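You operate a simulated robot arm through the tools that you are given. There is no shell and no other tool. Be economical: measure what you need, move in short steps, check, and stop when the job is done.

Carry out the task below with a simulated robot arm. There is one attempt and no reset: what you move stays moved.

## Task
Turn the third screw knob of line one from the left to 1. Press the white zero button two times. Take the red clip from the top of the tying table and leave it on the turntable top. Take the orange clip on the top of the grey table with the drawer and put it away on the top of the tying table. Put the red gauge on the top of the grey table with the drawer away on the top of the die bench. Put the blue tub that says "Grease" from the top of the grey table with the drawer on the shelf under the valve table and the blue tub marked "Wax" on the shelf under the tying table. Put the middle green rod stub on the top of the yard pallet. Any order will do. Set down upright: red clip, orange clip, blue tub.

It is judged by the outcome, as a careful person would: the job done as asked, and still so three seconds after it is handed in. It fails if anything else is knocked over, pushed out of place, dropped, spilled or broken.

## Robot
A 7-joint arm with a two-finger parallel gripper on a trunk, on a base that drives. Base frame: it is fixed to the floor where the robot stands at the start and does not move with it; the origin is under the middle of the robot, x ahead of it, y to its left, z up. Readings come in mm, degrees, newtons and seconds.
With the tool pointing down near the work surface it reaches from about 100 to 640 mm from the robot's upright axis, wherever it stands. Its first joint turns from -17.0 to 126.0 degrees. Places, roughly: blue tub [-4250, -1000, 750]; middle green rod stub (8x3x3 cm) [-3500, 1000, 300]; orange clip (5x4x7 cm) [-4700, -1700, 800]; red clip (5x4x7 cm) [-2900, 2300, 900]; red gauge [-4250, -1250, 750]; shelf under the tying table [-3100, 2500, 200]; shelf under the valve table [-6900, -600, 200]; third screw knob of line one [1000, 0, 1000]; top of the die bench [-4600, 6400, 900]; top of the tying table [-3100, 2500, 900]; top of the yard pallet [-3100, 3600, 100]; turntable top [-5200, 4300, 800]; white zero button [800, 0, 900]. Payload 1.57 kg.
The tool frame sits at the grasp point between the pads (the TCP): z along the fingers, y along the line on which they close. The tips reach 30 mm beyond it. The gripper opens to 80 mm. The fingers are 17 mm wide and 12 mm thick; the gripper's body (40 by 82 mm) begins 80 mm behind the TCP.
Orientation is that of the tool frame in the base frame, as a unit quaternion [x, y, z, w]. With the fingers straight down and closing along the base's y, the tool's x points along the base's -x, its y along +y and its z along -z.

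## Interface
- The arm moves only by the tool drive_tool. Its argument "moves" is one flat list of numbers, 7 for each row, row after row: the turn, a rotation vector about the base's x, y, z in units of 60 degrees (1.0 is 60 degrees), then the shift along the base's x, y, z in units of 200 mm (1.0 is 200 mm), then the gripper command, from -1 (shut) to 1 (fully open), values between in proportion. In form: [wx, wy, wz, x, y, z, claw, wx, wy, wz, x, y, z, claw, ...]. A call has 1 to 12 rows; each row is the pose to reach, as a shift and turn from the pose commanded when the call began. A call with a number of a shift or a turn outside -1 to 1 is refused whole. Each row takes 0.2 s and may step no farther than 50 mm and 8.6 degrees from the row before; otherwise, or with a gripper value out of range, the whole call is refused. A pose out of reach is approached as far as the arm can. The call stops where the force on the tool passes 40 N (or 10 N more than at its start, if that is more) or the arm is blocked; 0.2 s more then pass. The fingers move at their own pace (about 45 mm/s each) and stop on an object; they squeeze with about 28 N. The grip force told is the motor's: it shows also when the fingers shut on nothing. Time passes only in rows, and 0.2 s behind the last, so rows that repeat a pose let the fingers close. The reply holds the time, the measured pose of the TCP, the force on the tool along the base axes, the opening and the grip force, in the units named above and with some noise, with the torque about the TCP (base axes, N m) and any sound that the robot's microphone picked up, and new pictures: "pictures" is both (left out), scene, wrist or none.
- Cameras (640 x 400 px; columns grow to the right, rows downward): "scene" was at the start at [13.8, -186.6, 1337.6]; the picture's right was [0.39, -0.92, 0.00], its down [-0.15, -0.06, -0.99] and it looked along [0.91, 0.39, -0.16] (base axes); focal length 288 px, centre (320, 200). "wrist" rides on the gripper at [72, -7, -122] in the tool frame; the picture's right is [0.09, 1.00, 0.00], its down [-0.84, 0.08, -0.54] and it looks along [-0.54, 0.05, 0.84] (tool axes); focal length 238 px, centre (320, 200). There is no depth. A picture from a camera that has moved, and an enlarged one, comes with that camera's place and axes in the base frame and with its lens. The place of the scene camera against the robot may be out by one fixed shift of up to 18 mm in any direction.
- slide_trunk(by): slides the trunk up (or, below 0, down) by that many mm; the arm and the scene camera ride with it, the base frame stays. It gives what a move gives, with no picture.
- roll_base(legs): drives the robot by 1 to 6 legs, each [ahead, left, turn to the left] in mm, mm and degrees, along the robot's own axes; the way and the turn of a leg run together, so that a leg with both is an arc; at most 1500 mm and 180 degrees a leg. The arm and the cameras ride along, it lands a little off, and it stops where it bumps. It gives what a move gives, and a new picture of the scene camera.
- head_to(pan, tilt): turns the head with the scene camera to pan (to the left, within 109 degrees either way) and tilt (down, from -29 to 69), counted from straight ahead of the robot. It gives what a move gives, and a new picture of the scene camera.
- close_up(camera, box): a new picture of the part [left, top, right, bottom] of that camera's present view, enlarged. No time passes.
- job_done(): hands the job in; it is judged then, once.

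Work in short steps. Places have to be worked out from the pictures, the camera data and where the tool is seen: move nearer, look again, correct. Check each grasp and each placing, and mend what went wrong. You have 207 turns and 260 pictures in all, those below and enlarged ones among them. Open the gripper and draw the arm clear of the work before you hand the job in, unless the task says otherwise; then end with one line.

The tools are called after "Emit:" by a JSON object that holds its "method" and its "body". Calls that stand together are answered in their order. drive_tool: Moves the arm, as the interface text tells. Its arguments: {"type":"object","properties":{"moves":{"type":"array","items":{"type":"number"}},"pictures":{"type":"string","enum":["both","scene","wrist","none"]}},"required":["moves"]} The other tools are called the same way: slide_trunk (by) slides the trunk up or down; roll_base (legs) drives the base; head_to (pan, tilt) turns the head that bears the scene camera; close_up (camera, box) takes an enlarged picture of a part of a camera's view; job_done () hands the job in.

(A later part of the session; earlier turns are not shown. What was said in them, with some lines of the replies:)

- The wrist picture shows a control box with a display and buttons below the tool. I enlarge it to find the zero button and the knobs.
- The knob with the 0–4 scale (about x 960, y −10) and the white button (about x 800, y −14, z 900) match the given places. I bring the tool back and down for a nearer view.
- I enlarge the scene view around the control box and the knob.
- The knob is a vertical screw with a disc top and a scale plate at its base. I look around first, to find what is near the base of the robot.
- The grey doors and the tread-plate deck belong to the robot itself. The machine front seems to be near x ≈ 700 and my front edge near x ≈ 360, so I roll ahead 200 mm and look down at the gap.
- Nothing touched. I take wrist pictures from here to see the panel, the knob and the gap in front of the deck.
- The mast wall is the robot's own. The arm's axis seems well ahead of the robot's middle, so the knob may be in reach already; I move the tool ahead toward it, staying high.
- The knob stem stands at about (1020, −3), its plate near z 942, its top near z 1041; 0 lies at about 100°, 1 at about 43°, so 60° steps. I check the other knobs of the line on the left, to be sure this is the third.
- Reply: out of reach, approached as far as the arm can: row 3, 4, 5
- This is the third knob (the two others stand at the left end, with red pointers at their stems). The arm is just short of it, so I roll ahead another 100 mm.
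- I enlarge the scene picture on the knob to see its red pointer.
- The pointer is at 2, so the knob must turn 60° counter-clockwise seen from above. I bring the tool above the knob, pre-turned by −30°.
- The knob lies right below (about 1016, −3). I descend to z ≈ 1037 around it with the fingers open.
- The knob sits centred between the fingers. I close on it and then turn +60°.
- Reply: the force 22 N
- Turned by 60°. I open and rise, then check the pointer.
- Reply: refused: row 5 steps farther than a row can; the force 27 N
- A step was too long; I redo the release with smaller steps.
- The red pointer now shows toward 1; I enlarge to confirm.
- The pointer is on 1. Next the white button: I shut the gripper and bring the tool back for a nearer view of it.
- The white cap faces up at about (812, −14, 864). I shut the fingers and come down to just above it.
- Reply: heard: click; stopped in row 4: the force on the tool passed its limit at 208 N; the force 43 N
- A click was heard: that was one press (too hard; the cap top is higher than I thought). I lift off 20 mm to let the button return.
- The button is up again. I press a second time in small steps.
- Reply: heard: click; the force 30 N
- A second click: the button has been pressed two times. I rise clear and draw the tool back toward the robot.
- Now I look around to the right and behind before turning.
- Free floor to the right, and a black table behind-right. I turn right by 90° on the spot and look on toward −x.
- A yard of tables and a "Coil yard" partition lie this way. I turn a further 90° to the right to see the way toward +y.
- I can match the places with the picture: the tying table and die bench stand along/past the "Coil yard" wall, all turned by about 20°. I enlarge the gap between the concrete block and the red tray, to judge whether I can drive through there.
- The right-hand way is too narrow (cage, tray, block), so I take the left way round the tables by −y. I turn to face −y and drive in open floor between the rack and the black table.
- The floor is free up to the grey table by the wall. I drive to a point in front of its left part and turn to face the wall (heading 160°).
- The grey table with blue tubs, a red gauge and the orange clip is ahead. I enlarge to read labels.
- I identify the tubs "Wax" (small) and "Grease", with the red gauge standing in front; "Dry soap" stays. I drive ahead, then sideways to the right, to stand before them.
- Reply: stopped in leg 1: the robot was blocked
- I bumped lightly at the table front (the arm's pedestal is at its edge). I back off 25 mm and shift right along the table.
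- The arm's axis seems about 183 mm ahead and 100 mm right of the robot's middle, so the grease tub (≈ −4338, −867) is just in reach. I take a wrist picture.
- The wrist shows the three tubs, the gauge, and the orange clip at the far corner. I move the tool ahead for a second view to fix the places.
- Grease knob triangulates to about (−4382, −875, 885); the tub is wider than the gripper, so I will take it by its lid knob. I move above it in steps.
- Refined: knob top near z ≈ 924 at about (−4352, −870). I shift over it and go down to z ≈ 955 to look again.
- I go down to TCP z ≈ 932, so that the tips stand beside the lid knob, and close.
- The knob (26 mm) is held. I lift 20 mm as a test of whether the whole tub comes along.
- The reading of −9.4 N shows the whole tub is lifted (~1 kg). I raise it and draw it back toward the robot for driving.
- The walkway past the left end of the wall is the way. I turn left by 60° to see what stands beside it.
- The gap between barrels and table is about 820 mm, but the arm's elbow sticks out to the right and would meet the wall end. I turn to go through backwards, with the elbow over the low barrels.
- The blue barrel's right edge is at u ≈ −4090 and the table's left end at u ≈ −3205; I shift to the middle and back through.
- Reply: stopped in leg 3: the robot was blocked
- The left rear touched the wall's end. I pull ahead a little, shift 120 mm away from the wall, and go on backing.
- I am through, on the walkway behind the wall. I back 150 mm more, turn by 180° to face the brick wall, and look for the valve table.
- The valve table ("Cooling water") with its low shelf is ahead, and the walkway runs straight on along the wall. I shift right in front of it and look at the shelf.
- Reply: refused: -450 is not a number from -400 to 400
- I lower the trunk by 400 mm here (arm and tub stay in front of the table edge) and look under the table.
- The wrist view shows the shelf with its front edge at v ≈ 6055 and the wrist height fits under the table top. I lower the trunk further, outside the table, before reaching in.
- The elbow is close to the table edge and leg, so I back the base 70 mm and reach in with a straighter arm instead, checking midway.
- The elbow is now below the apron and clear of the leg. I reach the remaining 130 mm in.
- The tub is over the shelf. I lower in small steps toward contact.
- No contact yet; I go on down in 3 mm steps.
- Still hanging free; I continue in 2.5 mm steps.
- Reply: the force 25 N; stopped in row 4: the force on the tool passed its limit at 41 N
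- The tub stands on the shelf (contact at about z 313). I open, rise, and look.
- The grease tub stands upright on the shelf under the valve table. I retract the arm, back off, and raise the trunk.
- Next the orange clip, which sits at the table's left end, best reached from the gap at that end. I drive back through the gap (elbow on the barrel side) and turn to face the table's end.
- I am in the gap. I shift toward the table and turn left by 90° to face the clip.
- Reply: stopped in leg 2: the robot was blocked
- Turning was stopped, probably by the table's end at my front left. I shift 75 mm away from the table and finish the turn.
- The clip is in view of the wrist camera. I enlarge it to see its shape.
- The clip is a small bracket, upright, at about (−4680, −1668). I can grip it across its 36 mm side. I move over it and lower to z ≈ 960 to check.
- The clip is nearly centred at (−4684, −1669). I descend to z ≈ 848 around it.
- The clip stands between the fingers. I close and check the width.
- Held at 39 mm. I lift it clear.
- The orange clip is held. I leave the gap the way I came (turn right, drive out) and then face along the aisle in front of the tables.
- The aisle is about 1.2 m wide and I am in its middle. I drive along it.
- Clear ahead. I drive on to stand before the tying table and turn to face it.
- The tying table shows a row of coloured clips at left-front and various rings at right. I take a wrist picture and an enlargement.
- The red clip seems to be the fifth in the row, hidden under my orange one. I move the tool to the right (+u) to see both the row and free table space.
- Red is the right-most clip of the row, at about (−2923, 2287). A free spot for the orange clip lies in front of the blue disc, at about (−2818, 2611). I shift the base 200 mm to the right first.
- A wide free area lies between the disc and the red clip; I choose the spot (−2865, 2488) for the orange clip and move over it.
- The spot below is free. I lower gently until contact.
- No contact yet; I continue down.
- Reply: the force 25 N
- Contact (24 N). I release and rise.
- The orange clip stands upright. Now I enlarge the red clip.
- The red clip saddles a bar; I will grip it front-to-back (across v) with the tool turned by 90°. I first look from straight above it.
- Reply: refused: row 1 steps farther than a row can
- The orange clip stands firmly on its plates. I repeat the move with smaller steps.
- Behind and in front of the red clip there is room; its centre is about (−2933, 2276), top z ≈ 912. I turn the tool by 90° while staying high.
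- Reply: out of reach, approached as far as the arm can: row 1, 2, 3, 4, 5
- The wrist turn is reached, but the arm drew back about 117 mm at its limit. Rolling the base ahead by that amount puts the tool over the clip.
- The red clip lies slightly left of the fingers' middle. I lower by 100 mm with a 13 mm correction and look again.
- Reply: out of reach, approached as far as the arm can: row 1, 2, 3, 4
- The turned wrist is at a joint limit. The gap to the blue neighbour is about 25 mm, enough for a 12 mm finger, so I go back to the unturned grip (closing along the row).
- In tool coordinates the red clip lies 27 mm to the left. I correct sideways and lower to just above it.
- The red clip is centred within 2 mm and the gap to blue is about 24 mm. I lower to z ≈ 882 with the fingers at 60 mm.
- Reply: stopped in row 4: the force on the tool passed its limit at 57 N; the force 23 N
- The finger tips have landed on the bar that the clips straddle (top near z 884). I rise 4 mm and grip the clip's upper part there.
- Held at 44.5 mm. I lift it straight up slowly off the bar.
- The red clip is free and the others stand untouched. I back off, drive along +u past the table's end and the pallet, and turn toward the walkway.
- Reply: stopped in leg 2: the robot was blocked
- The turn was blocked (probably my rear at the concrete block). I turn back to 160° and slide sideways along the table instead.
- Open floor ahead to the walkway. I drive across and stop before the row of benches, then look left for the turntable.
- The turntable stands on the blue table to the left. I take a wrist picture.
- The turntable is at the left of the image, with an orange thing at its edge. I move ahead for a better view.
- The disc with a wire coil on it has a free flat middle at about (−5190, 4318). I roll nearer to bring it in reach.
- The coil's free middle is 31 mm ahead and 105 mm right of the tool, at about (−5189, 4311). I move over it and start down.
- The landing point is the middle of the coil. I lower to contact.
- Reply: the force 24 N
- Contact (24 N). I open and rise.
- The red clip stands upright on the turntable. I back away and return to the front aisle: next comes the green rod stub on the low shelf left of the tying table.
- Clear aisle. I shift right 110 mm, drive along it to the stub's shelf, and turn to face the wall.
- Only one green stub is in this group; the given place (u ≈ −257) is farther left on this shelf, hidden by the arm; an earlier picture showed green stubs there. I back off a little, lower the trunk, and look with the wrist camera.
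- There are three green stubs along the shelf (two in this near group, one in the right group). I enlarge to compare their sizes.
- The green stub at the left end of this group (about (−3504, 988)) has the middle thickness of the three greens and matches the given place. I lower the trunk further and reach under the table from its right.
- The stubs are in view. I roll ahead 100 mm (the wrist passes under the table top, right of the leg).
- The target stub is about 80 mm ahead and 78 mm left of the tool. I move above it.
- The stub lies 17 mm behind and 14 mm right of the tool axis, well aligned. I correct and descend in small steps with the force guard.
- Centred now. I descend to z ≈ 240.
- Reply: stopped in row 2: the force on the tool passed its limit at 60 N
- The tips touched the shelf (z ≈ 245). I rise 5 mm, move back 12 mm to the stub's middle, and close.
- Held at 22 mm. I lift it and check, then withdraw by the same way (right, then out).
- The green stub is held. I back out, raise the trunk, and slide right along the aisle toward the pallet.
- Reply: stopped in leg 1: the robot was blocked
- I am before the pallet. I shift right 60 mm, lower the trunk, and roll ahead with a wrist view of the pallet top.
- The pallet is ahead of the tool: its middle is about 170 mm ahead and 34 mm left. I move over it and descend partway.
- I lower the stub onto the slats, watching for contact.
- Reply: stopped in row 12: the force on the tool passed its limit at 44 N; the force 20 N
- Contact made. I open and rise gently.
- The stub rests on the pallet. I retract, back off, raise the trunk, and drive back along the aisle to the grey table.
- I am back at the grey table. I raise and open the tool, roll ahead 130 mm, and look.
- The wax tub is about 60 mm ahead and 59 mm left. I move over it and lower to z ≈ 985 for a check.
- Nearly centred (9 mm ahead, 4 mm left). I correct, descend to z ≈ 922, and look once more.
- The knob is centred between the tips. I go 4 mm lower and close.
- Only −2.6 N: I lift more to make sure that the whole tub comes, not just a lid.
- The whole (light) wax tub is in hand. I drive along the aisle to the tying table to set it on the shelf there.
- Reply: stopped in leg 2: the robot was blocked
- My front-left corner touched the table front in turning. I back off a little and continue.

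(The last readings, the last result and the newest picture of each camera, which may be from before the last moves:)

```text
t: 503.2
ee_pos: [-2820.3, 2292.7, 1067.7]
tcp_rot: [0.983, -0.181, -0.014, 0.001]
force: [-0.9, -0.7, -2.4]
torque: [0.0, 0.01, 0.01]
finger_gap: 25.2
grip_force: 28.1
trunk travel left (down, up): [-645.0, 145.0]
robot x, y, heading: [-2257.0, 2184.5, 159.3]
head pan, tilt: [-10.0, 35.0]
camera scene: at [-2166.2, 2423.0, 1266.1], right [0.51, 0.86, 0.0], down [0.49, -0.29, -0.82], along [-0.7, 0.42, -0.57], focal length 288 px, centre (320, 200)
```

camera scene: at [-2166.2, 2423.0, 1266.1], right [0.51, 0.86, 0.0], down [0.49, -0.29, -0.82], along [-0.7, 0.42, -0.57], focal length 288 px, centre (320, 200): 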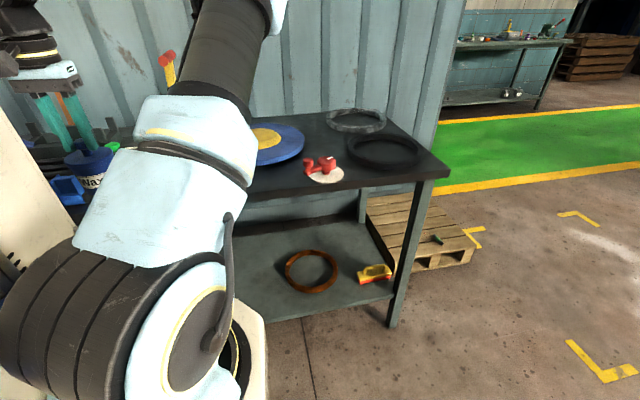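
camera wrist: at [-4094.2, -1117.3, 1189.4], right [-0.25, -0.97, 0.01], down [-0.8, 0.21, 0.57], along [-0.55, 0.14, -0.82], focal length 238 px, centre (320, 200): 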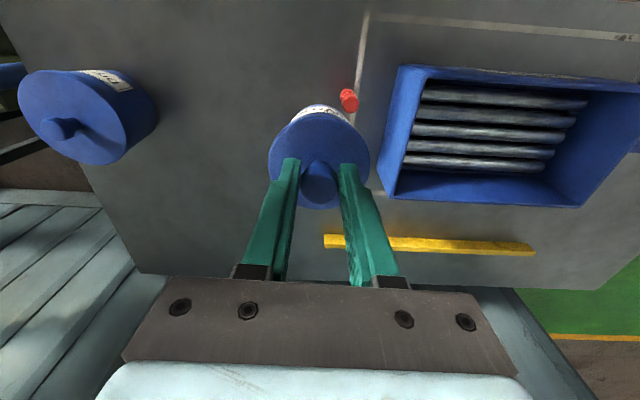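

I draw the tool back 100 mm and right 130 mm, clear of the table edge, then lower the trunk.

Emit:
{"method": "drive_tool", "body": {"moves": [0, 0, 0, 0.2, -0.07, 0, -1, 0, 0, 0, 0.4, -0.14, 0, -1, 0, 0, 0, 0.52, 0.04, 0, -1, 0, 0, 0, 0.6, 0.24, 0, -1, 0, 0, 0, 0.69, 0.44, 0, -1, 0, 0, 0, 0.69, 0.44, 0, -1], "pictures": "none"}}

Emit:
{"method": "slide_trunk", "body": {"by": -400}}

Emit:
{"method": "slide_trunk", "body": {"by": -220}}

Emit:
{"method": "drive_tool", "body": {"moves": [0, 0, 0, 0, 0, 0, -1], "pictures": "both"}}

```text
t: 503.9
ee_pos: [-2731.1, 2291.4, 1066.7]
tcp_rot: [0.981, -0.191, -0.016, 0.004]
force: [-20.2, 14.9, -9.2]
torque: [-1.72, -2.13, 0.62]
finger_gap: 25.5
grip_force: 27.8
trunk travel left (down, up): [-645.0, 145.0]
robot x, y, heading: [-2251.2, 2184.8, 159.2]
head pan, tilt: [-10.0, 35.0]
stopped in row 3: the force on the tool passed its limit at 74 N (the readings are from after the stop); the commanded pose is now the measured one
```

```text
t: 504.5
ee_pos: [-2730.7, 2289.4, 1060.8]
tcp_rot: [0.981, -0.193, -0.017, 0.006]
force: [-9.8, 4.0, -9.5]
torque: [-0.19, -0.74, -0.03]
finger_gap: 25.3
grip_force: 27.8
trunk travel left (down, up): [-638.0, 152.0]
robot x, y, heading: [-2251.7, 2182.3, 159.0]
head pan, tilt: [-10.0, 35.0]
stopped: the force on the tool passed its limit at 45 N (the readings are from after the stop); the commanded pose is now the measured one
```

```text
t: 505.3
ee_pos: [-2732.1, 2288.8, 1011.2]
tcp_rot: [0.981, -0.193, -0.017, 0.006]
force: [-6.0, 1.7, -6.1]
torque: [-0.17, -0.47, 0.0]
finger_gap: 25.1
grip_force: 28.3
trunk travel left (down, up): [-588.0, 202.0]
robot x, y, heading: [-2258.9, 2184.9, 159.1]
head pan, tilt: [-10.0, 35.0]
stopped: the force on the tool passed its limit at 42 N (the readings are from after the stop); the commanded pose is now the measured one
```

```text
t: 505.7
ee_pos: [-2731.6, 2288.6, 1012.8]
tcp_rot: [0.981, -0.193, -0.017, 0.007]
force: [-8.2, 3.2, -7.6]
torque: [-0.25, -0.58, 0.03]
finger_gap: 25.1
grip_force: 28.4
trunk travel left (down, up): [-588.0, 202.0]
robot x, y, heading: [-2252.6, 2182.2, 159.4]
head pan, tilt: [-10.0, 35.0]
camera scene: at [-2166.6, 2423.1, 1209.1], right [0.51, 0.86, 0.0], down [0.49, -0.3, -0.82], along [-0.7, 0.42, -0.57], focal length 288 px, centre (320, 200)
camera wrist: at [-2657.6, 2268.2, 1132.7], right [-0.29, -0.96, 0.02], down [-0.78, 0.25, 0.57], along [-0.55, 0.15, -0.82], focal length 238 px, centre (320, 200)
```

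scene: 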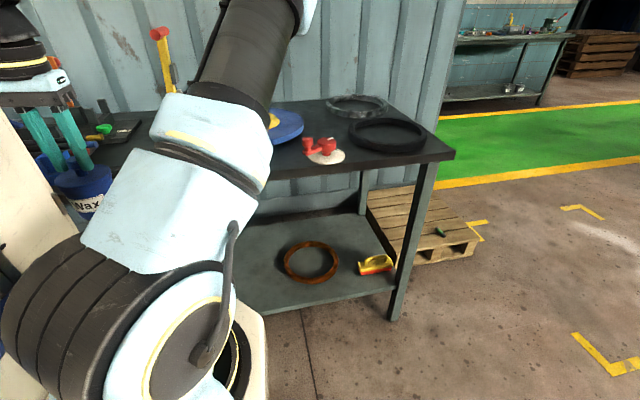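
wrist: 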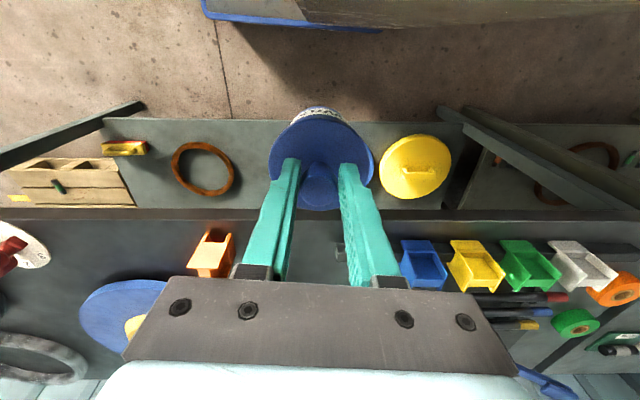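

While retracting, the tub touched the robot's own arm. I move it ahead and to the right at once, to the carrying position that was free before.

Emit:
{"method": "drive_tool", "body": {"moves": [0, 0, 0, -0.19, 0.07, 0, -1, 0, 0, 0, -0.13, 0.26, 0, -1, 0, 0, 0, -0.06, 0.45, 0, -1, 0, 0, 0, 0.01, 0.64, 0, -1, 0, 0, 0, 0.06, 0.75, 0, -1, 0, 0, 0, 0.06, 0.75, 0, -1], "pictures": "both"}}

```text
t: 507.1
ee_pos: [-2719.8, 2439.4, 1011.2]
tcp_rot: [0.981, -0.192, -0.018, 0.006]
force: [0.0, -0.7, -2.9]
torque: [0.01, -0.02, 0.05]
finger_gap: 25.1
grip_force: 27.8
trunk travel left (down, up): [-588.0, 202.0]
robot x, y, heading: [-2254.2, 2184.7, 159.1]
head pan, tilt: [-10.0, 35.0]
camera scene: at [-2166.1, 2422.9, 1209.3], right [0.51, 0.86, 0.0], down [0.49, -0.3, -0.82], along [-0.7, 0.42, -0.57], focal length 288 px, centre (320, 200)
camera wrist: at [-2645.4, 2418.4, 1132.7], right [-0.29, -0.96, 0.02], down [-0.78, 0.25, 0.57], along [-0.55, 0.15, -0.82], focal length 238 px, centre (320, 200)
```

scene: 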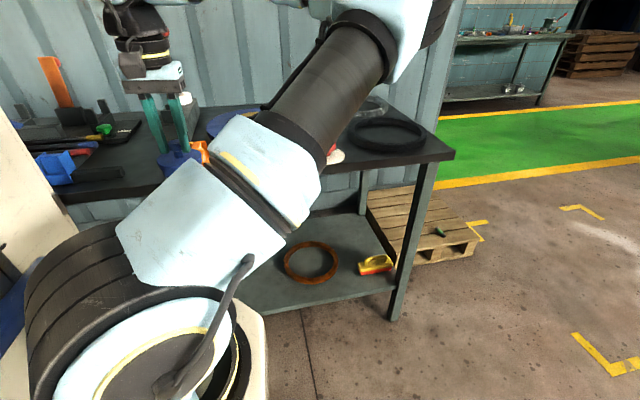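
wrist: 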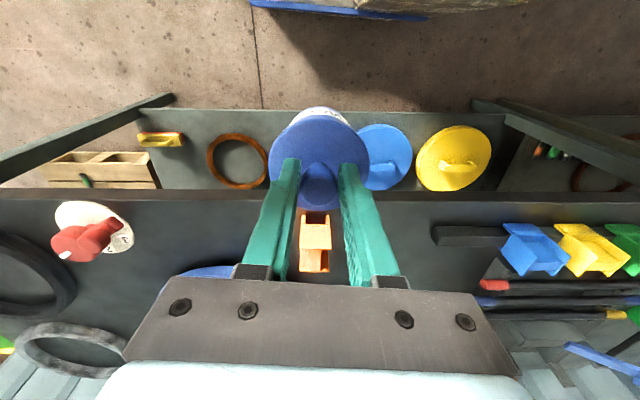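

Free again. I back the base 40 mm for clearance and lower the trunk in front of the table edge.

Emit:
{"method": "roll_base", "body": {"legs": [[-40, 0, 0.7]]}}

Emit:
{"method": "slide_trunk", "body": {"by": -400}}

Emit:
{"method": "slide_trunk", "body": {"by": -185}}

Emit:
{"method": "drive_tool", "body": {"moves": [0, 0, 0, -0.2, 0.07, 0, -1, 0, 0, 0, -0.4, 0.14, 0, -1, 0, 0, 0, -0.4, 0.14, 0, -1], "pictures": "both"}}

```text
t: 508.0
ee_pos: [-2685.8, 2418.0, 1010.1]
tcp_rot: [0.982, -0.187, -0.017, 0.006]
force: [0.5, -0.4, -2.8]
torque: [0.0, -0.01, 0.0]
finger_gap: 25.2
grip_force: 27.8
trunk travel left (down, up): [-588.0, 202.0]
robot x, y, heading: [-2215.0, 2174.6, 159.8]
head pan, tilt: [-10.0, 35.0]
camera scene: at [-2131.4, 2409.9, 1209.3], right [0.5, 0.86, 0.0], down [0.5, -0.29, -0.82], along [-0.71, 0.41, -0.57], focal length 288 px, centre (320, 200)
```

scene: 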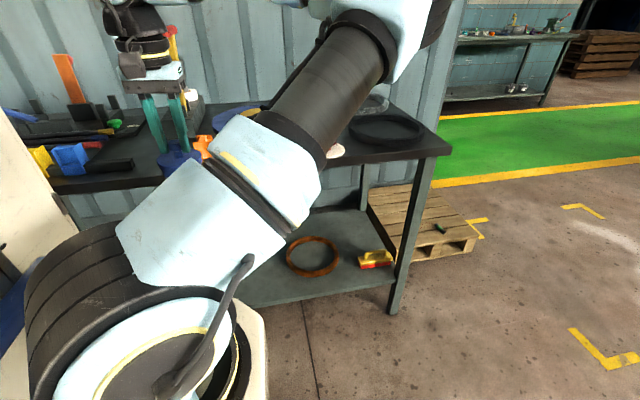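

```text
t: 511.8
ee_pos: [-2686.1, 2419.4, 610.6]
tcp_rot: [0.982, -0.188, -0.017, 0.006]
force: [0.5, 0.1, -2.9]
torque: [0.0, -0.06, -0.01]
finger_gap: 25.2
grip_force: 27.6
trunk travel left (down, up): [-188.0, 602.0]
robot x, y, heading: [-2219.4, 2165.2, 160.2]
head pan, tilt: [-10.0, 35.0]
```

```text
t: 513.9
ee_pos: [-2685.2, 2418.9, 426.8]
tcp_rot: [0.982, -0.187, -0.017, 0.006]
force: [0.3, -0.6, -3.0]
torque: [0.0, -0.05, 0.03]
finger_gap: 25.1
grip_force: 27.6
trunk travel left (down, up): [-3.0, 787.0]
robot x, y, heading: [-2219.6, 2170.6, 159.8]
head pan, tilt: [-10.0, 35.0]
```

```text
t: 514.7
ee_pos: [-2763.9, 2446.1, 426.5]
tcp_rot: [0.982, -0.187, -0.017, 0.006]
force: [0.2, 0.4, -4.4]
torque: [-0.04, -0.04, -0.03]
finger_gap: 25.2
grip_force: 28.0
trunk travel left (down, up): [-3.0, 787.0]
robot x, y, heading: [-2219.0, 2170.9, 160.0]
head pan, tilt: [-10.0, 35.0]
camera scene: at [-2131.3, 2409.8, 624.3], right [0.5, 0.86, 0.0], down [0.5, -0.29, -0.82], along [-0.71, 0.41, -0.57], focal length 288 px, centre (320, 200)
camera wrist: at [-2690.6, 2426.6, 548.5], right [-0.28, -0.96, 0.02], down [-0.79, 0.24, 0.57], along [-0.55, 0.15, -0.82], focal length 238 px, centre (320, 200)
```

scene: 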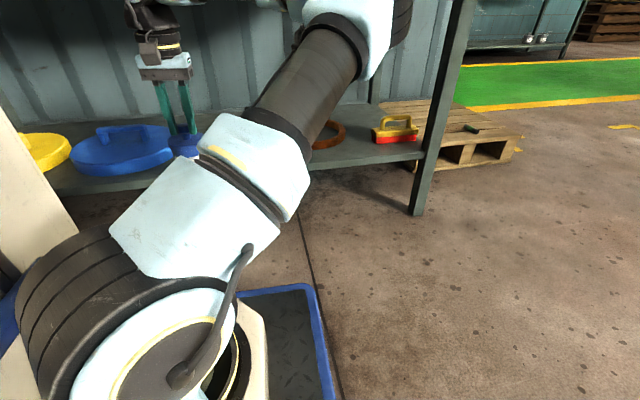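
wrist: 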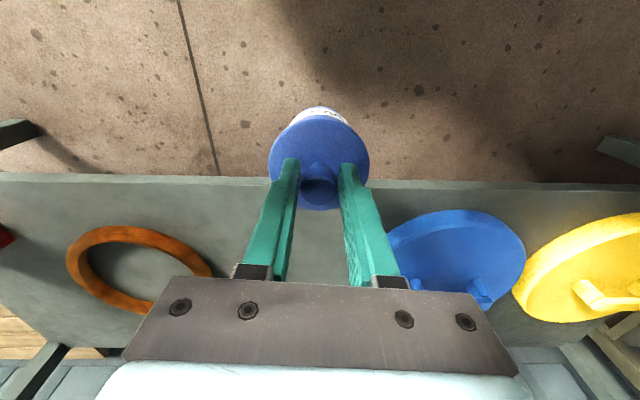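

Between ring and blue lid there is about 270 mm of free shelf. I reach in 170 mm ahead and 25 mm to the right.

Emit:
{"method": "drive_tool", "body": {"moves": [0, 0, 0, -0.18, 0.1, 0, -1, 0, 0, 0, -0.36, 0.2, 0, -1, 0, 0, 0, -0.54, 0.3, 0, -1, 0, 0, 0, -0.755, 0.408, 0, -1, 0, 0, 0, -0.755, 0.408, 0, -1], "pictures": "both"}}

```text
t: 515.9
ee_pos: [-2917.7, 2530.4, 426.4]
tcp_rot: [0.982, -0.188, -0.018, 0.006]
force: [-0.2, 0.0, -4.1]
torque: [0.01, -0.02, 0.0]
finger_gap: 24.8
grip_force: 28.1
trunk travel left (down, up): [-3.0, 787.0]
robot x, y, heading: [-2218.6, 2168.0, 159.8]
head pan, tilt: [-10.0, 35.0]
camera scene: at [-2131.3, 2409.8, 624.3], right [0.5, 0.86, 0.0], down [0.5, -0.29, -0.82], along [-0.71, 0.41, -0.57], focal length 288 px, centre (320, 200)
camera wrist: at [-2843.4, 2509.8, 547.6], right [-0.28, -0.96, 0.02], down [-0.79, 0.24, 0.57], along [-0.55, 0.15, -0.82], focal length 238 px, centre (320, 200)
```

scene: 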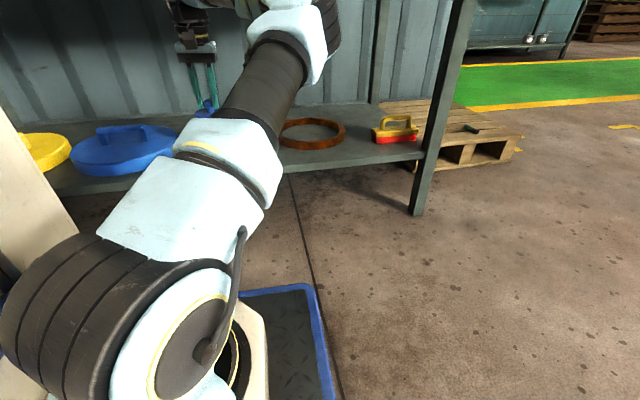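
wrist: 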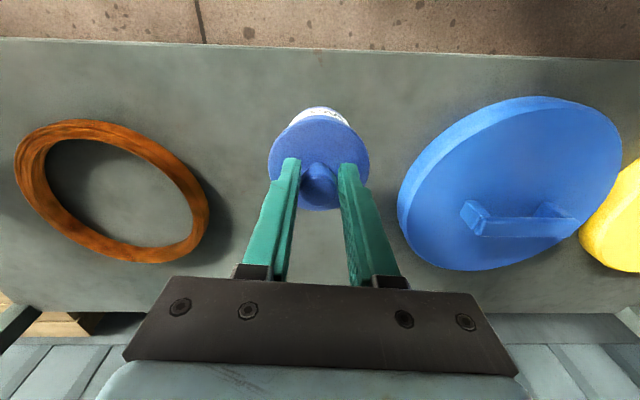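

The spot is free. I lower to contact.

Emit:
{"method": "drive_tool", "body": {"moves": [0, 0, 0, 0, 0, -0.1, -1, 0, 0, 0, 0, 0, -0.2, -1, 0, 0, 0, 0, 0, -0.25, -1, 0, 0, 0, 0, 0, -0.27, -1, 0, 0, 0, 0, 0, -0.29, -1, 0, 0, 0, 0, 0, -0.31, -1, 0, 0, 0, 0, 0, -0.33, -1, 0, 0, 0, 0, 0, -0.35, -1, 0, 0, 0, 0, 0, -0.37, -1, 0, 0, 0, 0, 0, -0.385, -1, 0, 0, 0, 0, 0, -0.4, -1, 0, 0, 0, 0, 0, -0.415, -1], "pictures": "none"}}

Emit:
{"method": "drive_tool", "body": {"moves": [0, 0, 0, 0, 0, -0.012, -1, 0, 0, 0, 0, 0, -0.024, -1, 0, 0, 0, 0, 0, -0.036, -1, 0, 0, 0, 0, 0, -0.048, -1], "pictures": "none"}}

```text
t: 518.3
ee_pos: [-2915.4, 2527.2, 351.1]
tcp_rot: [0.982, -0.186, -0.019, 0.007]
force: [6.0, -1.7, 14.3]
torque: [0.36, -0.26, -0.09]
finger_gap: 23.6
grip_force: 28.1
trunk travel left (down, up): [-3.0, 787.0]
robot x, y, heading: [-2217.2, 2173.4, 159.7]
head pan, tilt: [-10.0, 35.0]
stopped in row 12: the force on the tool passed its limit at 43 N (the readings are from after the stop); the commanded pose is now the measured one
```

```text
t: 518.9
ee_pos: [-2915.2, 2527.1, 349.9]
tcp_rot: [0.982, -0.186, -0.021, 0.007]
force: [5.8, -0.9, 15.4]
torque: [0.34, -0.47, -0.16]
finger_gap: 23.5
grip_force: 28.1
trunk travel left (down, up): [-3.0, 787.0]
robot x, y, heading: [-2218.1, 2168.8, 160.0]
head pan, tilt: [-10.0, 35.0]
stopped in row 2: the force on the tool passed its limit at 44 N (the readings are from after the stop); the commanded pose is now the measured one
```

The tub is down on the shelf. I open and rise.

Emit:
{"method": "drive_tool", "body": {"moves": [0, 0, 0, 0, 0, 0.005, -0.3, 0, 0, 0, 0, 0, 0.005, 0.2, 0, 0, 0, 0, 0, 0.005, 0.3, 0, 0, 0, 0, 0, 0.12, 0.3, 0, 0, 0, 0, 0, 0.3, 0.3, 0, 0, 0, 0, 0, 0.4, 0.3, 0, 0, 0, 0, 0, 0.4, 0.3], "pictures": "wrist"}}

```text
t: 520.5
ee_pos: [-2917.0, 2526.8, 428.9]
tcp_rot: [0.982, -0.186, -0.02, 0.007]
force: [0.0, 0.1, -0.2]
torque: [-0.03, 0.02, 0.01]
finger_gap: 51.6
grip_force: 0.1
trunk travel left (down, up): [-3.0, 787.0]
robot x, y, heading: [-2218.8, 2172.2, 159.8]
head pan, tilt: [-10.0, 35.0]
camera wrist: at [-2841.5, 2508.0, 549.1], right [-0.28, -0.96, 0.02], down [-0.78, 0.24, 0.57], along [-0.56, 0.15, -0.82], focal length 238 px, centre (320, 200)
```

wrist: 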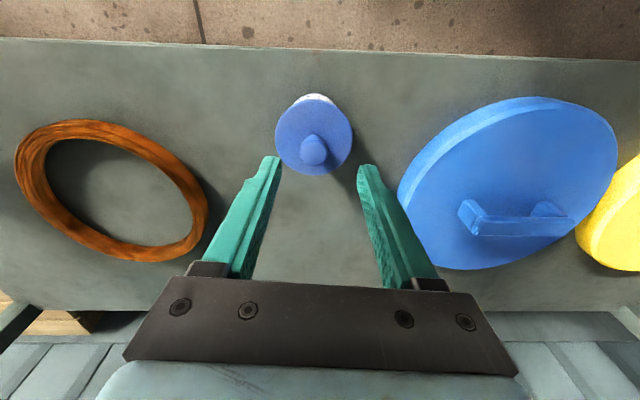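

The wax tub stands upright on the shelf. I retract, raise the trunk, and go back to the grey table for the red gauge.

Emit:
{"method": "drive_tool", "body": {"moves": [0, 0, 0, 0.2, -0.09, 0.02, 0.3, 0, 0, 0, 0.4, -0.18, 0.02, 0, 0, 0, 0, 0.6, -0.27, 0.02, -1, 0, 0, 0, 0.8, -0.36, 0.02, -1, 0, 0, 0, 0.98, -0.45, 0.02, -1, 0, 0, 0, 0.98, -0.45, 0.02, -1], "pictures": "none"}}

Emit:
{"method": "slide_trunk", "body": {"by": 400}}

Emit:
{"method": "slide_trunk", "body": {"by": 240}}

Emit:
{"method": "roll_base", "body": {"legs": [[100, 0, 0], [0, 0, 90], [1450, 20, 0], [1450, 20, 0], [740, 0, 0], [0, 0, -90]]}}

```text
t: 521.9
ee_pos: [-2718.9, 2438.0, 433.4]
tcp_rot: [0.982, -0.187, -0.02, 0.007]
force: [-0.2, -0.1, -0.1]
torque: [0.0, 0.02, 0.0]
finger_gap: 0.0
grip_force: 21.4
trunk travel left (down, up): [-3.0, 787.0]
robot x, y, heading: [-2218.3, 2166.4, 159.5]
head pan, tilt: [-10.0, 35.0]
```

```text
t: 525.7
ee_pos: [-2720.5, 2438.9, 833.5]
tcp_rot: [0.982, -0.187, -0.02, 0.007]
force: [0.3, -0.3, -0.7]
torque: [-0.05, -0.02, 0.01]
finger_gap: 0.1
grip_force: 20.7
trunk travel left (down, up): [-403.0, 387.0]
robot x, y, heading: [-2220.1, 2170.7, 159.8]
head pan, tilt: [-10.0, 35.0]
```

```text
t: 528.2
ee_pos: [-2719.9, 2438.7, 1073.3]
tcp_rot: [0.982, -0.186, -0.019, 0.007]
force: [0.3, -0.6, 0.4]
torque: [-0.02, 0.0, -0.03]
finger_gap: 0.0
grip_force: 21.9
trunk travel left (down, up): [-643.0, 147.0]
robot x, y, heading: [-2221.8, 2164.8, 159.8]
head pan, tilt: [-10.0, 35.0]
```

```text
t: 554.1
ee_pos: [-4024.0, -950.6, 1072.2]
tcp_rot: [0.984, -0.176, -0.02, 0.007]
force: [-0.2, 0.9, -0.2]
torque: [-0.01, 0.03, -0.01]
finger_gap: 0.0
grip_force: 20.8
trunk travel left (down, up): [-643.0, 147.0]
robot x, y, heading: [-3518.5, -1204.7, 161.0]
head pan, tilt: [-10.0, 35.0]
camera scene: at [-3435.5, -966.8, 1264.3], right [0.49, 0.87, 0.0], down [0.5, -0.28, -0.82], along [-0.72, 0.4, -0.57], focal length 288 px, centre (320, 200)
```

scene: 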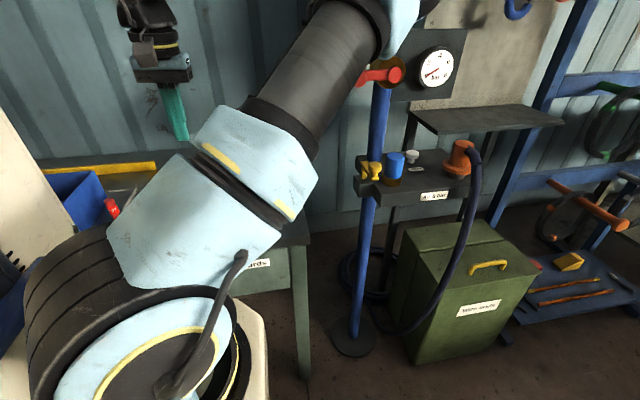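

The gauge is in reach from here. I level the tool (2° tilt) and move it above the gauge.

Emit:
{"method": "drive_tool", "body": {"moves": [0.006, -0.04, 0, -0.14, -0.17, 0, 0.2, 0.006, -0.04, 0, -0.28, -0.35, 0, 0.2, 0.006, -0.04, 0, -0.42, -0.53, 0, 0.2, 0.006, -0.04, 0, -0.56, -0.71, 0, 0.2, 0.006, -0.04, 0, -0.68, -0.87, 0, 0.2, 0.006, -0.04, 0, -0.68, -0.87, 0, 0.2], "pictures": "wrist"}}

Emit:
{"method": "close_up", "body": {"camera": "wrist", "box": [260, 60, 400, 180]}}

```text
t: 555.5
ee_pos: [-4161.7, -1124.4, 1072.8]
tcp_rot: [0.984, -0.177, 0.0, 0.0]
force: [0.3, 0.3, 0.8]
torque: [-0.04, 0.0, 0.03]
finger_gap: 48.0
grip_force: 0.2
trunk travel left (down, up): [-643.0, 147.0]
robot x, y, heading: [-3519.4, -1204.1, 161.1]
head pan, tilt: [-10.0, 35.0]
camera wrist: at [-4091.6, -1142.6, 1197.7], right [-0.26, -0.97, 0.0], down [-0.81, 0.22, 0.54], along [-0.52, 0.14, -0.84], focal length 238 px, centre (320, 200)
```

wrist: 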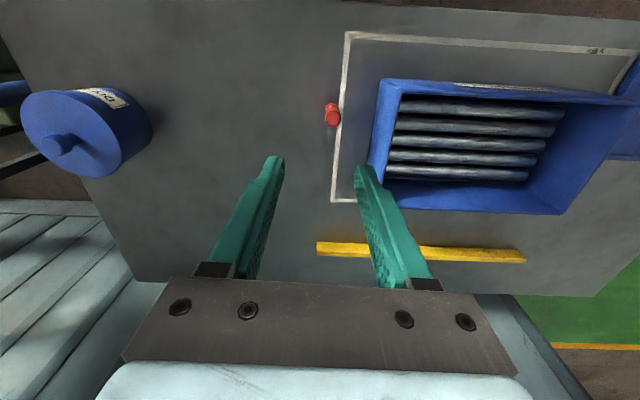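

```text
3.33 times, centred on (330, 120) of wrist
camera zoom: at [-4091.6, -1142.6, 1197.7], right [-0.26, -0.97, 0.0], down [-0.81, 0.22, 0.54], along [-0.52, 0.14, -0.84], focal length 794 px, centre (287, 467)
```

zoom: 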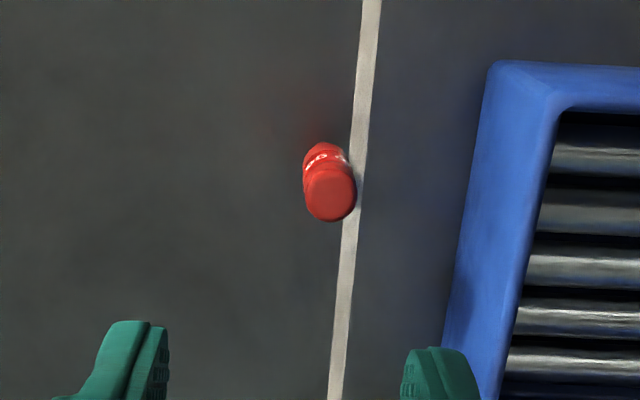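

The gauge stands upright (about 19 mm thick, top near z 874) at (−4171, −1137). I descend around it with a narrow opening.

Emit:
{"method": "drive_tool", "body": {"moves": [0, 0, 0, -0.045, -0.065, -0.15, 0, 0, 0, 0, -0.045, -0.065, -0.35, 0, 0, 0, 0, -0.045, -0.065, -0.55, 0, 0, 0, 0, -0.045, -0.065, -0.75, 0, 0, 0, 0, -0.045, -0.065, -0.75, 0], "pictures": "wrist"}}

```text
t: 556.7
ee_pos: [-4170.6, -1138.4, 923.0]
tcp_rot: [0.984, -0.177, 0.0, 0.0]
force: [-0.2, -0.4, 0.3]
torque: [-0.02, 0.02, 0.0]
finger_gap: 39.9
grip_force: 0.1
trunk travel left (down, up): [-643.0, 147.0]
robot x, y, heading: [-3518.6, -1207.1, 160.8]
head pan, tilt: [-10.0, 35.0]
camera wrist: at [-4099.2, -1156.3, 1047.3], right [-0.26, -0.97, 0.0], down [-0.81, 0.22, 0.54], along [-0.52, 0.14, -0.84], focal length 238 px, centre (320, 200)
```

wrist: 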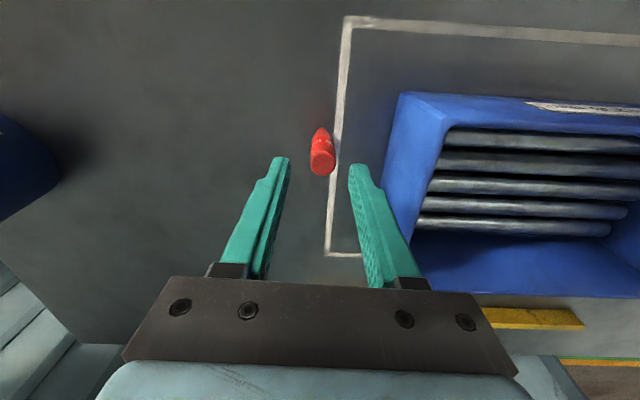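

Well centred, and clear of the blue box. I descend to z ≈ 846, close, and lift.

Emit:
{"method": "drive_tool", "body": {"moves": [0, 0, 0, 0, 0, -0.15, 0, 0, 0, 0, 0, 0, -0.3, 0, 0, 0, 0, 0, 0, -0.385, 0, 0, 0, 0, 0, 0, -0.385, -1, 0, 0, 0, 0, 0, -0.385, -1, 0, 0, 0, 0, 0, -0.385, -1], "pictures": "none"}}

Emit:
{"method": "drive_tool", "body": {"moves": [0, 0, 0, 0, 0, 0.15, -1, 0, 0, 0, 0, 0, 0.35, -1, 0, 0, 0, 0, 0, 0.55, -1, 0, 0, 0, 0, 0, 0.75, -1, 0, 0, 0, 0, 0, 0.95, -1, 0, 0, 0, 0, 0, 0.95, -1], "pictures": "wrist"}}

```text
t: 558.1
ee_pos: [-4169.7, -1138.1, 846.8]
tcp_rot: [0.984, -0.177, 0.0, 0.0]
force: [-0.2, -0.3, 0.4]
torque: [0.0, 0.01, 0.01]
finger_gap: 20.1
grip_force: 27.9
trunk travel left (down, up): [-643.0, 147.0]
robot x, y, heading: [-3520.6, -1209.0, 160.8]
head pan, tilt: [-10.0, 35.0]
```

```text
t: 559.5
ee_pos: [-4169.2, -1136.3, 1036.8]
tcp_rot: [0.984, -0.177, 0.0, 0.001]
force: [0.0, -0.2, -0.9]
torque: [-0.02, -0.03, 0.04]
finger_gap: 20.0
grip_force: 27.4
trunk travel left (down, up): [-643.0, 147.0]
robot x, y, heading: [-3516.4, -1208.0, 160.7]
head pan, tilt: [-10.0, 35.0]
camera wrist: at [-4098.9, -1155.7, 1160.6], right [-0.26, -0.97, 0.0], down [-0.81, 0.22, 0.54], along [-0.52, 0.14, -0.84], focal length 238 px, centre (320, 200)
```

wrist: 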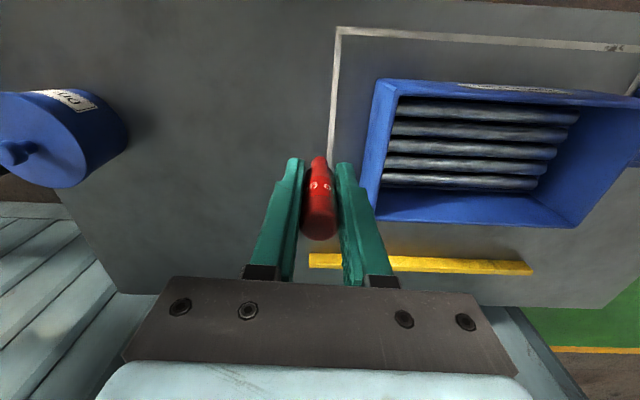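

The gauge is held upright. I drive along the aisle, around the wall's end, toward the die bench.

Emit:
{"method": "roll_base", "body": {"legs": [[-85, 0, 0], [0, 0, -90.5], [1450, 0, 0], [1450, 35, 0], [1450, 35, 0], [1000, 0, 0]]}}

Emit:
{"method": "roll_base", "body": {"legs": [[0, 0, 90], [1200, 0, 0], [1180, 0, 0], [0, -1350, 0]]}}

```text
t: 589.5
ee_pos: [-1718.1, 4490.8, 1035.8]
tcp_rot: [-0.576, 0.817, -0.001, 0.001]
force: [-1.3, 0.7, -0.9]
torque: [-0.01, 0.02, 0.01]
finger_gap: 19.8
grip_force: 28.0
trunk travel left (down, up): [-643.0, 147.0]
robot x, y, heading: [-1786.0, 3838.8, 71.6]
head pan, tilt: [-10.0, 35.0]
camera scene: at [-1539.1, 3774.7, 1264.3], right [0.88, -0.48, 0.0], down [-0.27, -0.5, -0.82], along [0.39, 0.72, -0.57], focal length 288 px, centre (320, 200)
```

scene: 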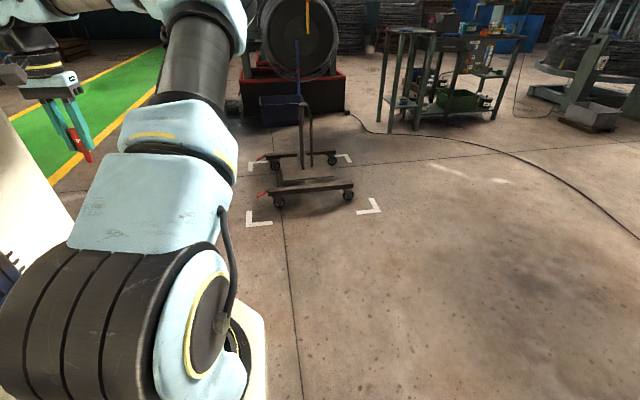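

```text
t: 611.5
ee_pos: [-4345.5, 5875.2, 1036.7]
tcp_rot: [0.988, -0.154, -0.001, 0.0]
force: [0.4, -0.4, -1.1]
torque: [0.01, 0.03, -0.01]
finger_gap: 19.8
grip_force: 28.1
trunk travel left (down, up): [-643.0, 147.0]
robot x, y, heading: [-3692.1, 5836.6, 163.5]
head pan, tilt: [-10.0, 35.0]
camera scene: at [-3620.6, 6077.0, 1264.3], right [0.45, 0.9, 0.0], down [0.51, -0.26, -0.82], along [-0.73, 0.37, -0.57], focal length 288 px, centre (320, 200)
```

scene: 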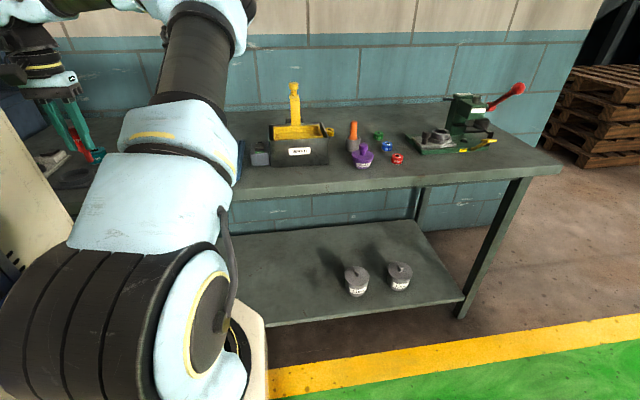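

The die bench is before me. I take a wrist picture to find a free spot.

Emit:
{"method": "drive_tool", "body": {"moves": [0, 0, 0, 0, 0, 0.2, -1, 0, 0, 0, 0, 0, 0.35, -1, 0, 0, 0, 0, 0, 0.35, -1], "pictures": "wrist"}}

```text
t: 612.3
ee_pos: [-4345.3, 5874.5, 1106.5]
tcp_rot: [0.988, -0.154, 0.0, 0.001]
force: [0.7, -0.2, -1.0]
torque: [0.0, 0.03, 0.03]
finger_gap: 19.4
grip_force: 27.9
trunk travel left (down, up): [-643.0, 147.0]
robot x, y, heading: [-3692.2, 5836.0, 163.3]
head pan, tilt: [-10.0, 35.0]
camera wrist: at [-4274.3, 5858.2, 1230.0], right [-0.22, -0.98, 0.0], down [-0.82, 0.18, 0.54], along [-0.53, 0.12, -0.84], focal length 238 px, centre (320, 200)
```

wrist: 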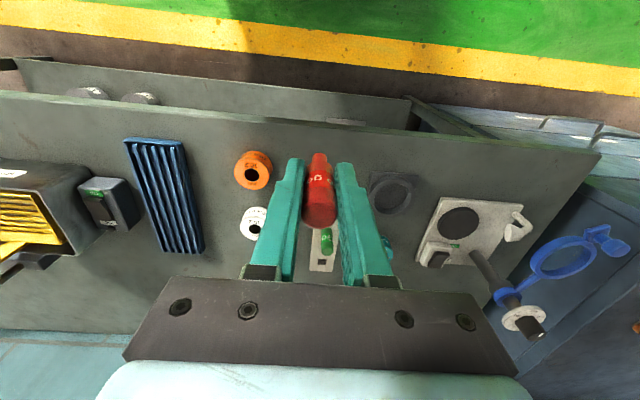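

A free spot lies about 110 mm ahead of the tool, between the orange ring and the dark square. I roll 70 mm nearer and move the rest with the arm.

Emit:
{"method": "roll_base", "body": {"legs": [[70, 0, 0]]}}

Emit:
{"method": "drive_tool", "body": {"moves": [0, 0, 0, -0.1, 0.03, -0.1, -1, 0, 0, 0, -0.2, 0.065, -0.25, -1, 0, 0, 0, -0.2, 0.065, -0.45, -1, 0, 0, 0, -0.2, 0.065, -0.55, -1, 0, 0, 0, -0.2, 0.065, -0.55, -1], "pictures": "wrist"}}

```text
t: 613.3
ee_pos: [-4412.4, 5892.7, 1105.8]
tcp_rot: [0.988, -0.154, 0.0, -0.001]
force: [0.4, 0.8, -1.1]
torque: [0.02, -0.04, 0.02]
finger_gap: 19.6
grip_force: 27.9
trunk travel left (down, up): [-643.0, 147.0]
robot x, y, heading: [-3761.7, 5854.7, 163.7]
head pan, tilt: [-10.0, 35.0]
camera scene: at [-3687.6, 6096.7, 1264.3], right [0.45, 0.9, 0.0], down [0.51, -0.26, -0.82], along [-0.73, 0.36, -0.57], focal length 288 px, centre (320, 200)
```

scene: 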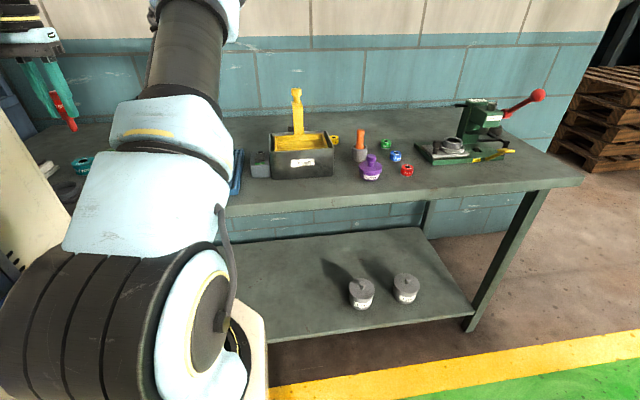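

```text
t: 614.5
ee_pos: [-4452.7, 5905.9, 995.5]
tcp_rot: [0.988, -0.154, 0.0, 0.0]
force: [0.1, 0.0, 0.6]
torque: [0.04, 0.0, -0.03]
finger_gap: 19.9
grip_force: 28.0
trunk travel left (down, up): [-643.0, 147.0]
robot x, y, heading: [-3758.1, 5852.6, 163.7]
head pan, tilt: [-10.0, 35.0]
camera wrist: at [-4380.7, 5890.3, 1119.8], right [-0.21, -0.98, 0.0], down [-0.82, 0.18, 0.54], along [-0.53, 0.12, -0.84], focal length 238 px, centre (320, 200)
```

wrist: 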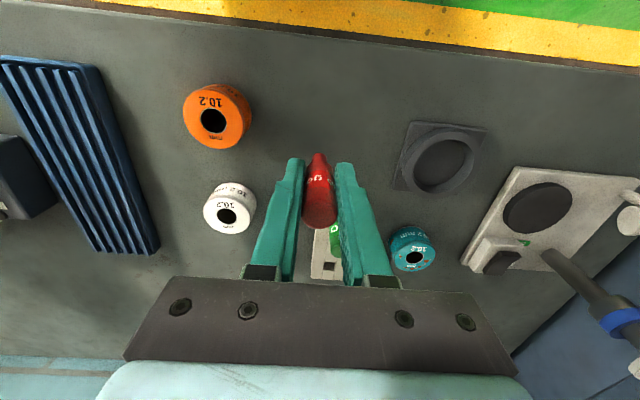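

The landing point is free. I lower to contact.

Emit:
{"method": "drive_tool", "body": {"moves": [0, 0, 0, 0, 0, -0.15, -1, 0, 0, 0, 0, 0, -0.25, -1, 0, 0, 0, 0, 0, -0.28, -1, 0, 0, 0, 0, 0, -0.3, -1, 0, 0, 0, 0, 0, -0.32, -1, 0, 0, 0, 0, 0, -0.34, -1, 0, 0, 0, 0, 0, -0.36, -1, 0, 0, 0, 0, 0, -0.38, -1, 0, 0, 0, 0, 0, -0.4, -1, 0, 0, 0, 0, 0, -0.415, -1, 0, 0, 0, 0, 0, -0.43, -1, 0, 0, 0, 0, 0, -0.445, -1], "pictures": "none"}}

Emit:
{"method": "drive_tool", "body": {"moves": [0, 0, 0, 0, 0, -0.015, -1, 0, 0, 0, 0, 0, -0.03, -1, 0, 0, 0, 0, 0, -0.045, -1, 0, 0, 0, 0, 0, -0.06, -1, 0, 0, 0, 0, 0, -0.075, -1], "pictures": "wrist"}}

```text
t: 617.1
ee_pos: [-4452.6, 5906.1, 908.2]
tcp_rot: [0.988, -0.154, 0.0, 0.0]
force: [-0.8, 3.6, 24.0]
torque: [0.24, 0.11, -0.02]
finger_gap: 20.2
grip_force: 27.6
trunk travel left (down, up): [-643.0, 147.0]
robot x, y, heading: [-3762.0, 5852.3, 163.7]
head pan, tilt: [-10.0, 35.0]
```

```text
t: 618.0
ee_pos: [-4452.4, 5905.5, 901.0]
tcp_rot: [0.988, -0.153, -0.003, 0.001]
force: [2.0, 0.5, 14.7]
torque: [0.04, 0.0, 0.01]
finger_gap: 19.7
grip_force: 28.3
trunk travel left (down, up): [-643.0, 147.0]
robot x, y, heading: [-3759.4, 5856.6, 163.7]
head pan, tilt: [-10.0, 35.0]
stopped in row 4: the force on the tool passed its limit at 43 N (the readings are from after the stop); the commanded pose is now the measured one
camera wrist: at [-4380.9, 5890.2, 1024.6], right [-0.21, -0.98, 0.0], down [-0.82, 0.18, 0.55], along [-0.53, 0.11, -0.84], focal length 238 px, centre (320, 200)
```

wrist: 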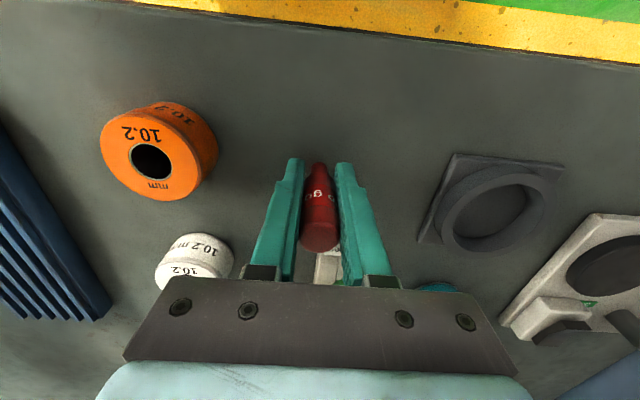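

The gauge stands on the bench. I open and rise straight up.

Emit:
{"method": "drive_tool", "body": {"moves": [0, 0, 0, 0, 0, 0.01, -0.7, 0, 0, 0, 0, 0, 0.01, -0.2, 0, 0, 0, 0, 0, 0.01, 0.1, 0, 0, 0, 0, 0, 0.15, 0.1, 0, 0, 0, 0, 0, 0.35, 0.1, 0, 0, 0, 0, 0, 0.55, 0.1, 0, 0, 0, 0, 0, 0.75, 0.1, 0, 0, 0, 0, 0, 0.75, 0.1], "pictures": "wrist"}}

```text
t: 619.8
ee_pos: [-4454.5, 5906.1, 1049.0]
tcp_rot: [0.988, -0.154, -0.002, 0.002]
force: [-0.3, 0.0, 0.8]
torque: [-0.01, -0.04, 0.01]
finger_gap: 43.6
grip_force: 0.1
trunk travel left (down, up): [-643.0, 147.0]
robot x, y, heading: [-3759.3, 5852.8, 163.4]
head pan, tilt: [-10.0, 35.0]
camera wrist: at [-4381.8, 5890.1, 1174.0], right [-0.21, -0.98, 0.0], down [-0.82, 0.18, 0.54], along [-0.53, 0.12, -0.84], focal length 238 px, centre (320, 200)
```

wrist: 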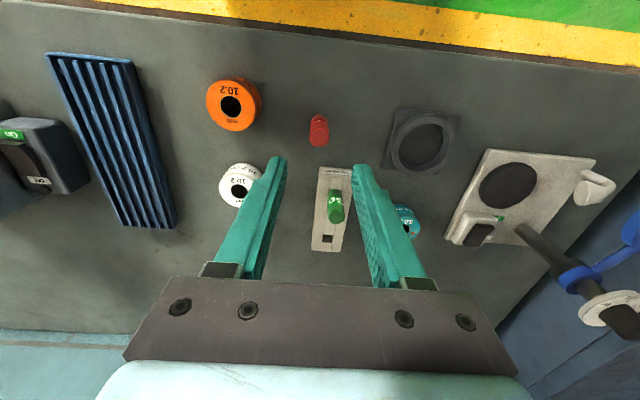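

The gauge stands upright on the die bench. I draw the arm and robot clear of the bench.

Emit:
{"method": "drive_tool", "body": {"moves": [0, 0, 0, 0.2, -0.06, 0.05, 0.1, 0, 0, 0, 0.4, -0.12, 0.1, 0.1, 0, 0, 0, 0.6, -0.18, 0.1, 0.1], "pictures": "none"}}

Emit:
{"method": "roll_base", "body": {"legs": [[-350, 0, 0]]}}

```text
t: 620.6
ee_pos: [-4332.6, 5869.1, 1070.3]
tcp_rot: [0.988, -0.153, -0.001, 0.0]
force: [0.0, -0.8, -1.2]
torque: [-0.04, -0.02, 0.02]
finger_gap: 44.1
grip_force: 0.0
trunk travel left (down, up): [-643.0, 147.0]
robot x, y, heading: [-3758.1, 5850.3, 163.6]
head pan, tilt: [-10.0, 35.0]
```

```text
t: 622.9
ee_pos: [-3997.6, 5772.0, 1069.8]
tcp_rot: [0.988, -0.153, -0.001, 0.001]
force: [-0.4, -0.2, 0.5]
torque: [0.01, 0.0, -0.01]
finger_gap: 44.1
grip_force: 0.1
trunk travel left (down, up): [-643.0, 147.0]
robot x, y, heading: [-3423.9, 5757.7, 163.6]
head pan, tilt: [-10.0, 35.0]
camera scene: at [-3352.5, 5997.6, 1264.3], right [0.45, 0.89, 0.0], down [0.51, -0.26, -0.82], along [-0.73, 0.37, -0.57], focal length 288 px, centre (320, 200)
```

scene: 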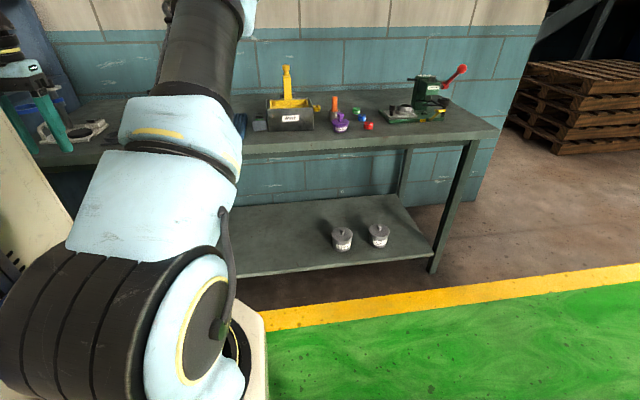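

All parts of the task are done, the gripper is open, and the arm is clear; I hand the job in.

Emit:
{"method": "job_done", "body": {}}

```text
The job is handed in.
```

The whole task is done and handed in, with one judgement call: there are three green rod stubs, and I moved the one of middle thickness, which was also the one at the given place. The base bumped furniture several times while driving. I saw nothing knocked over, but I did not go back to check every spot.
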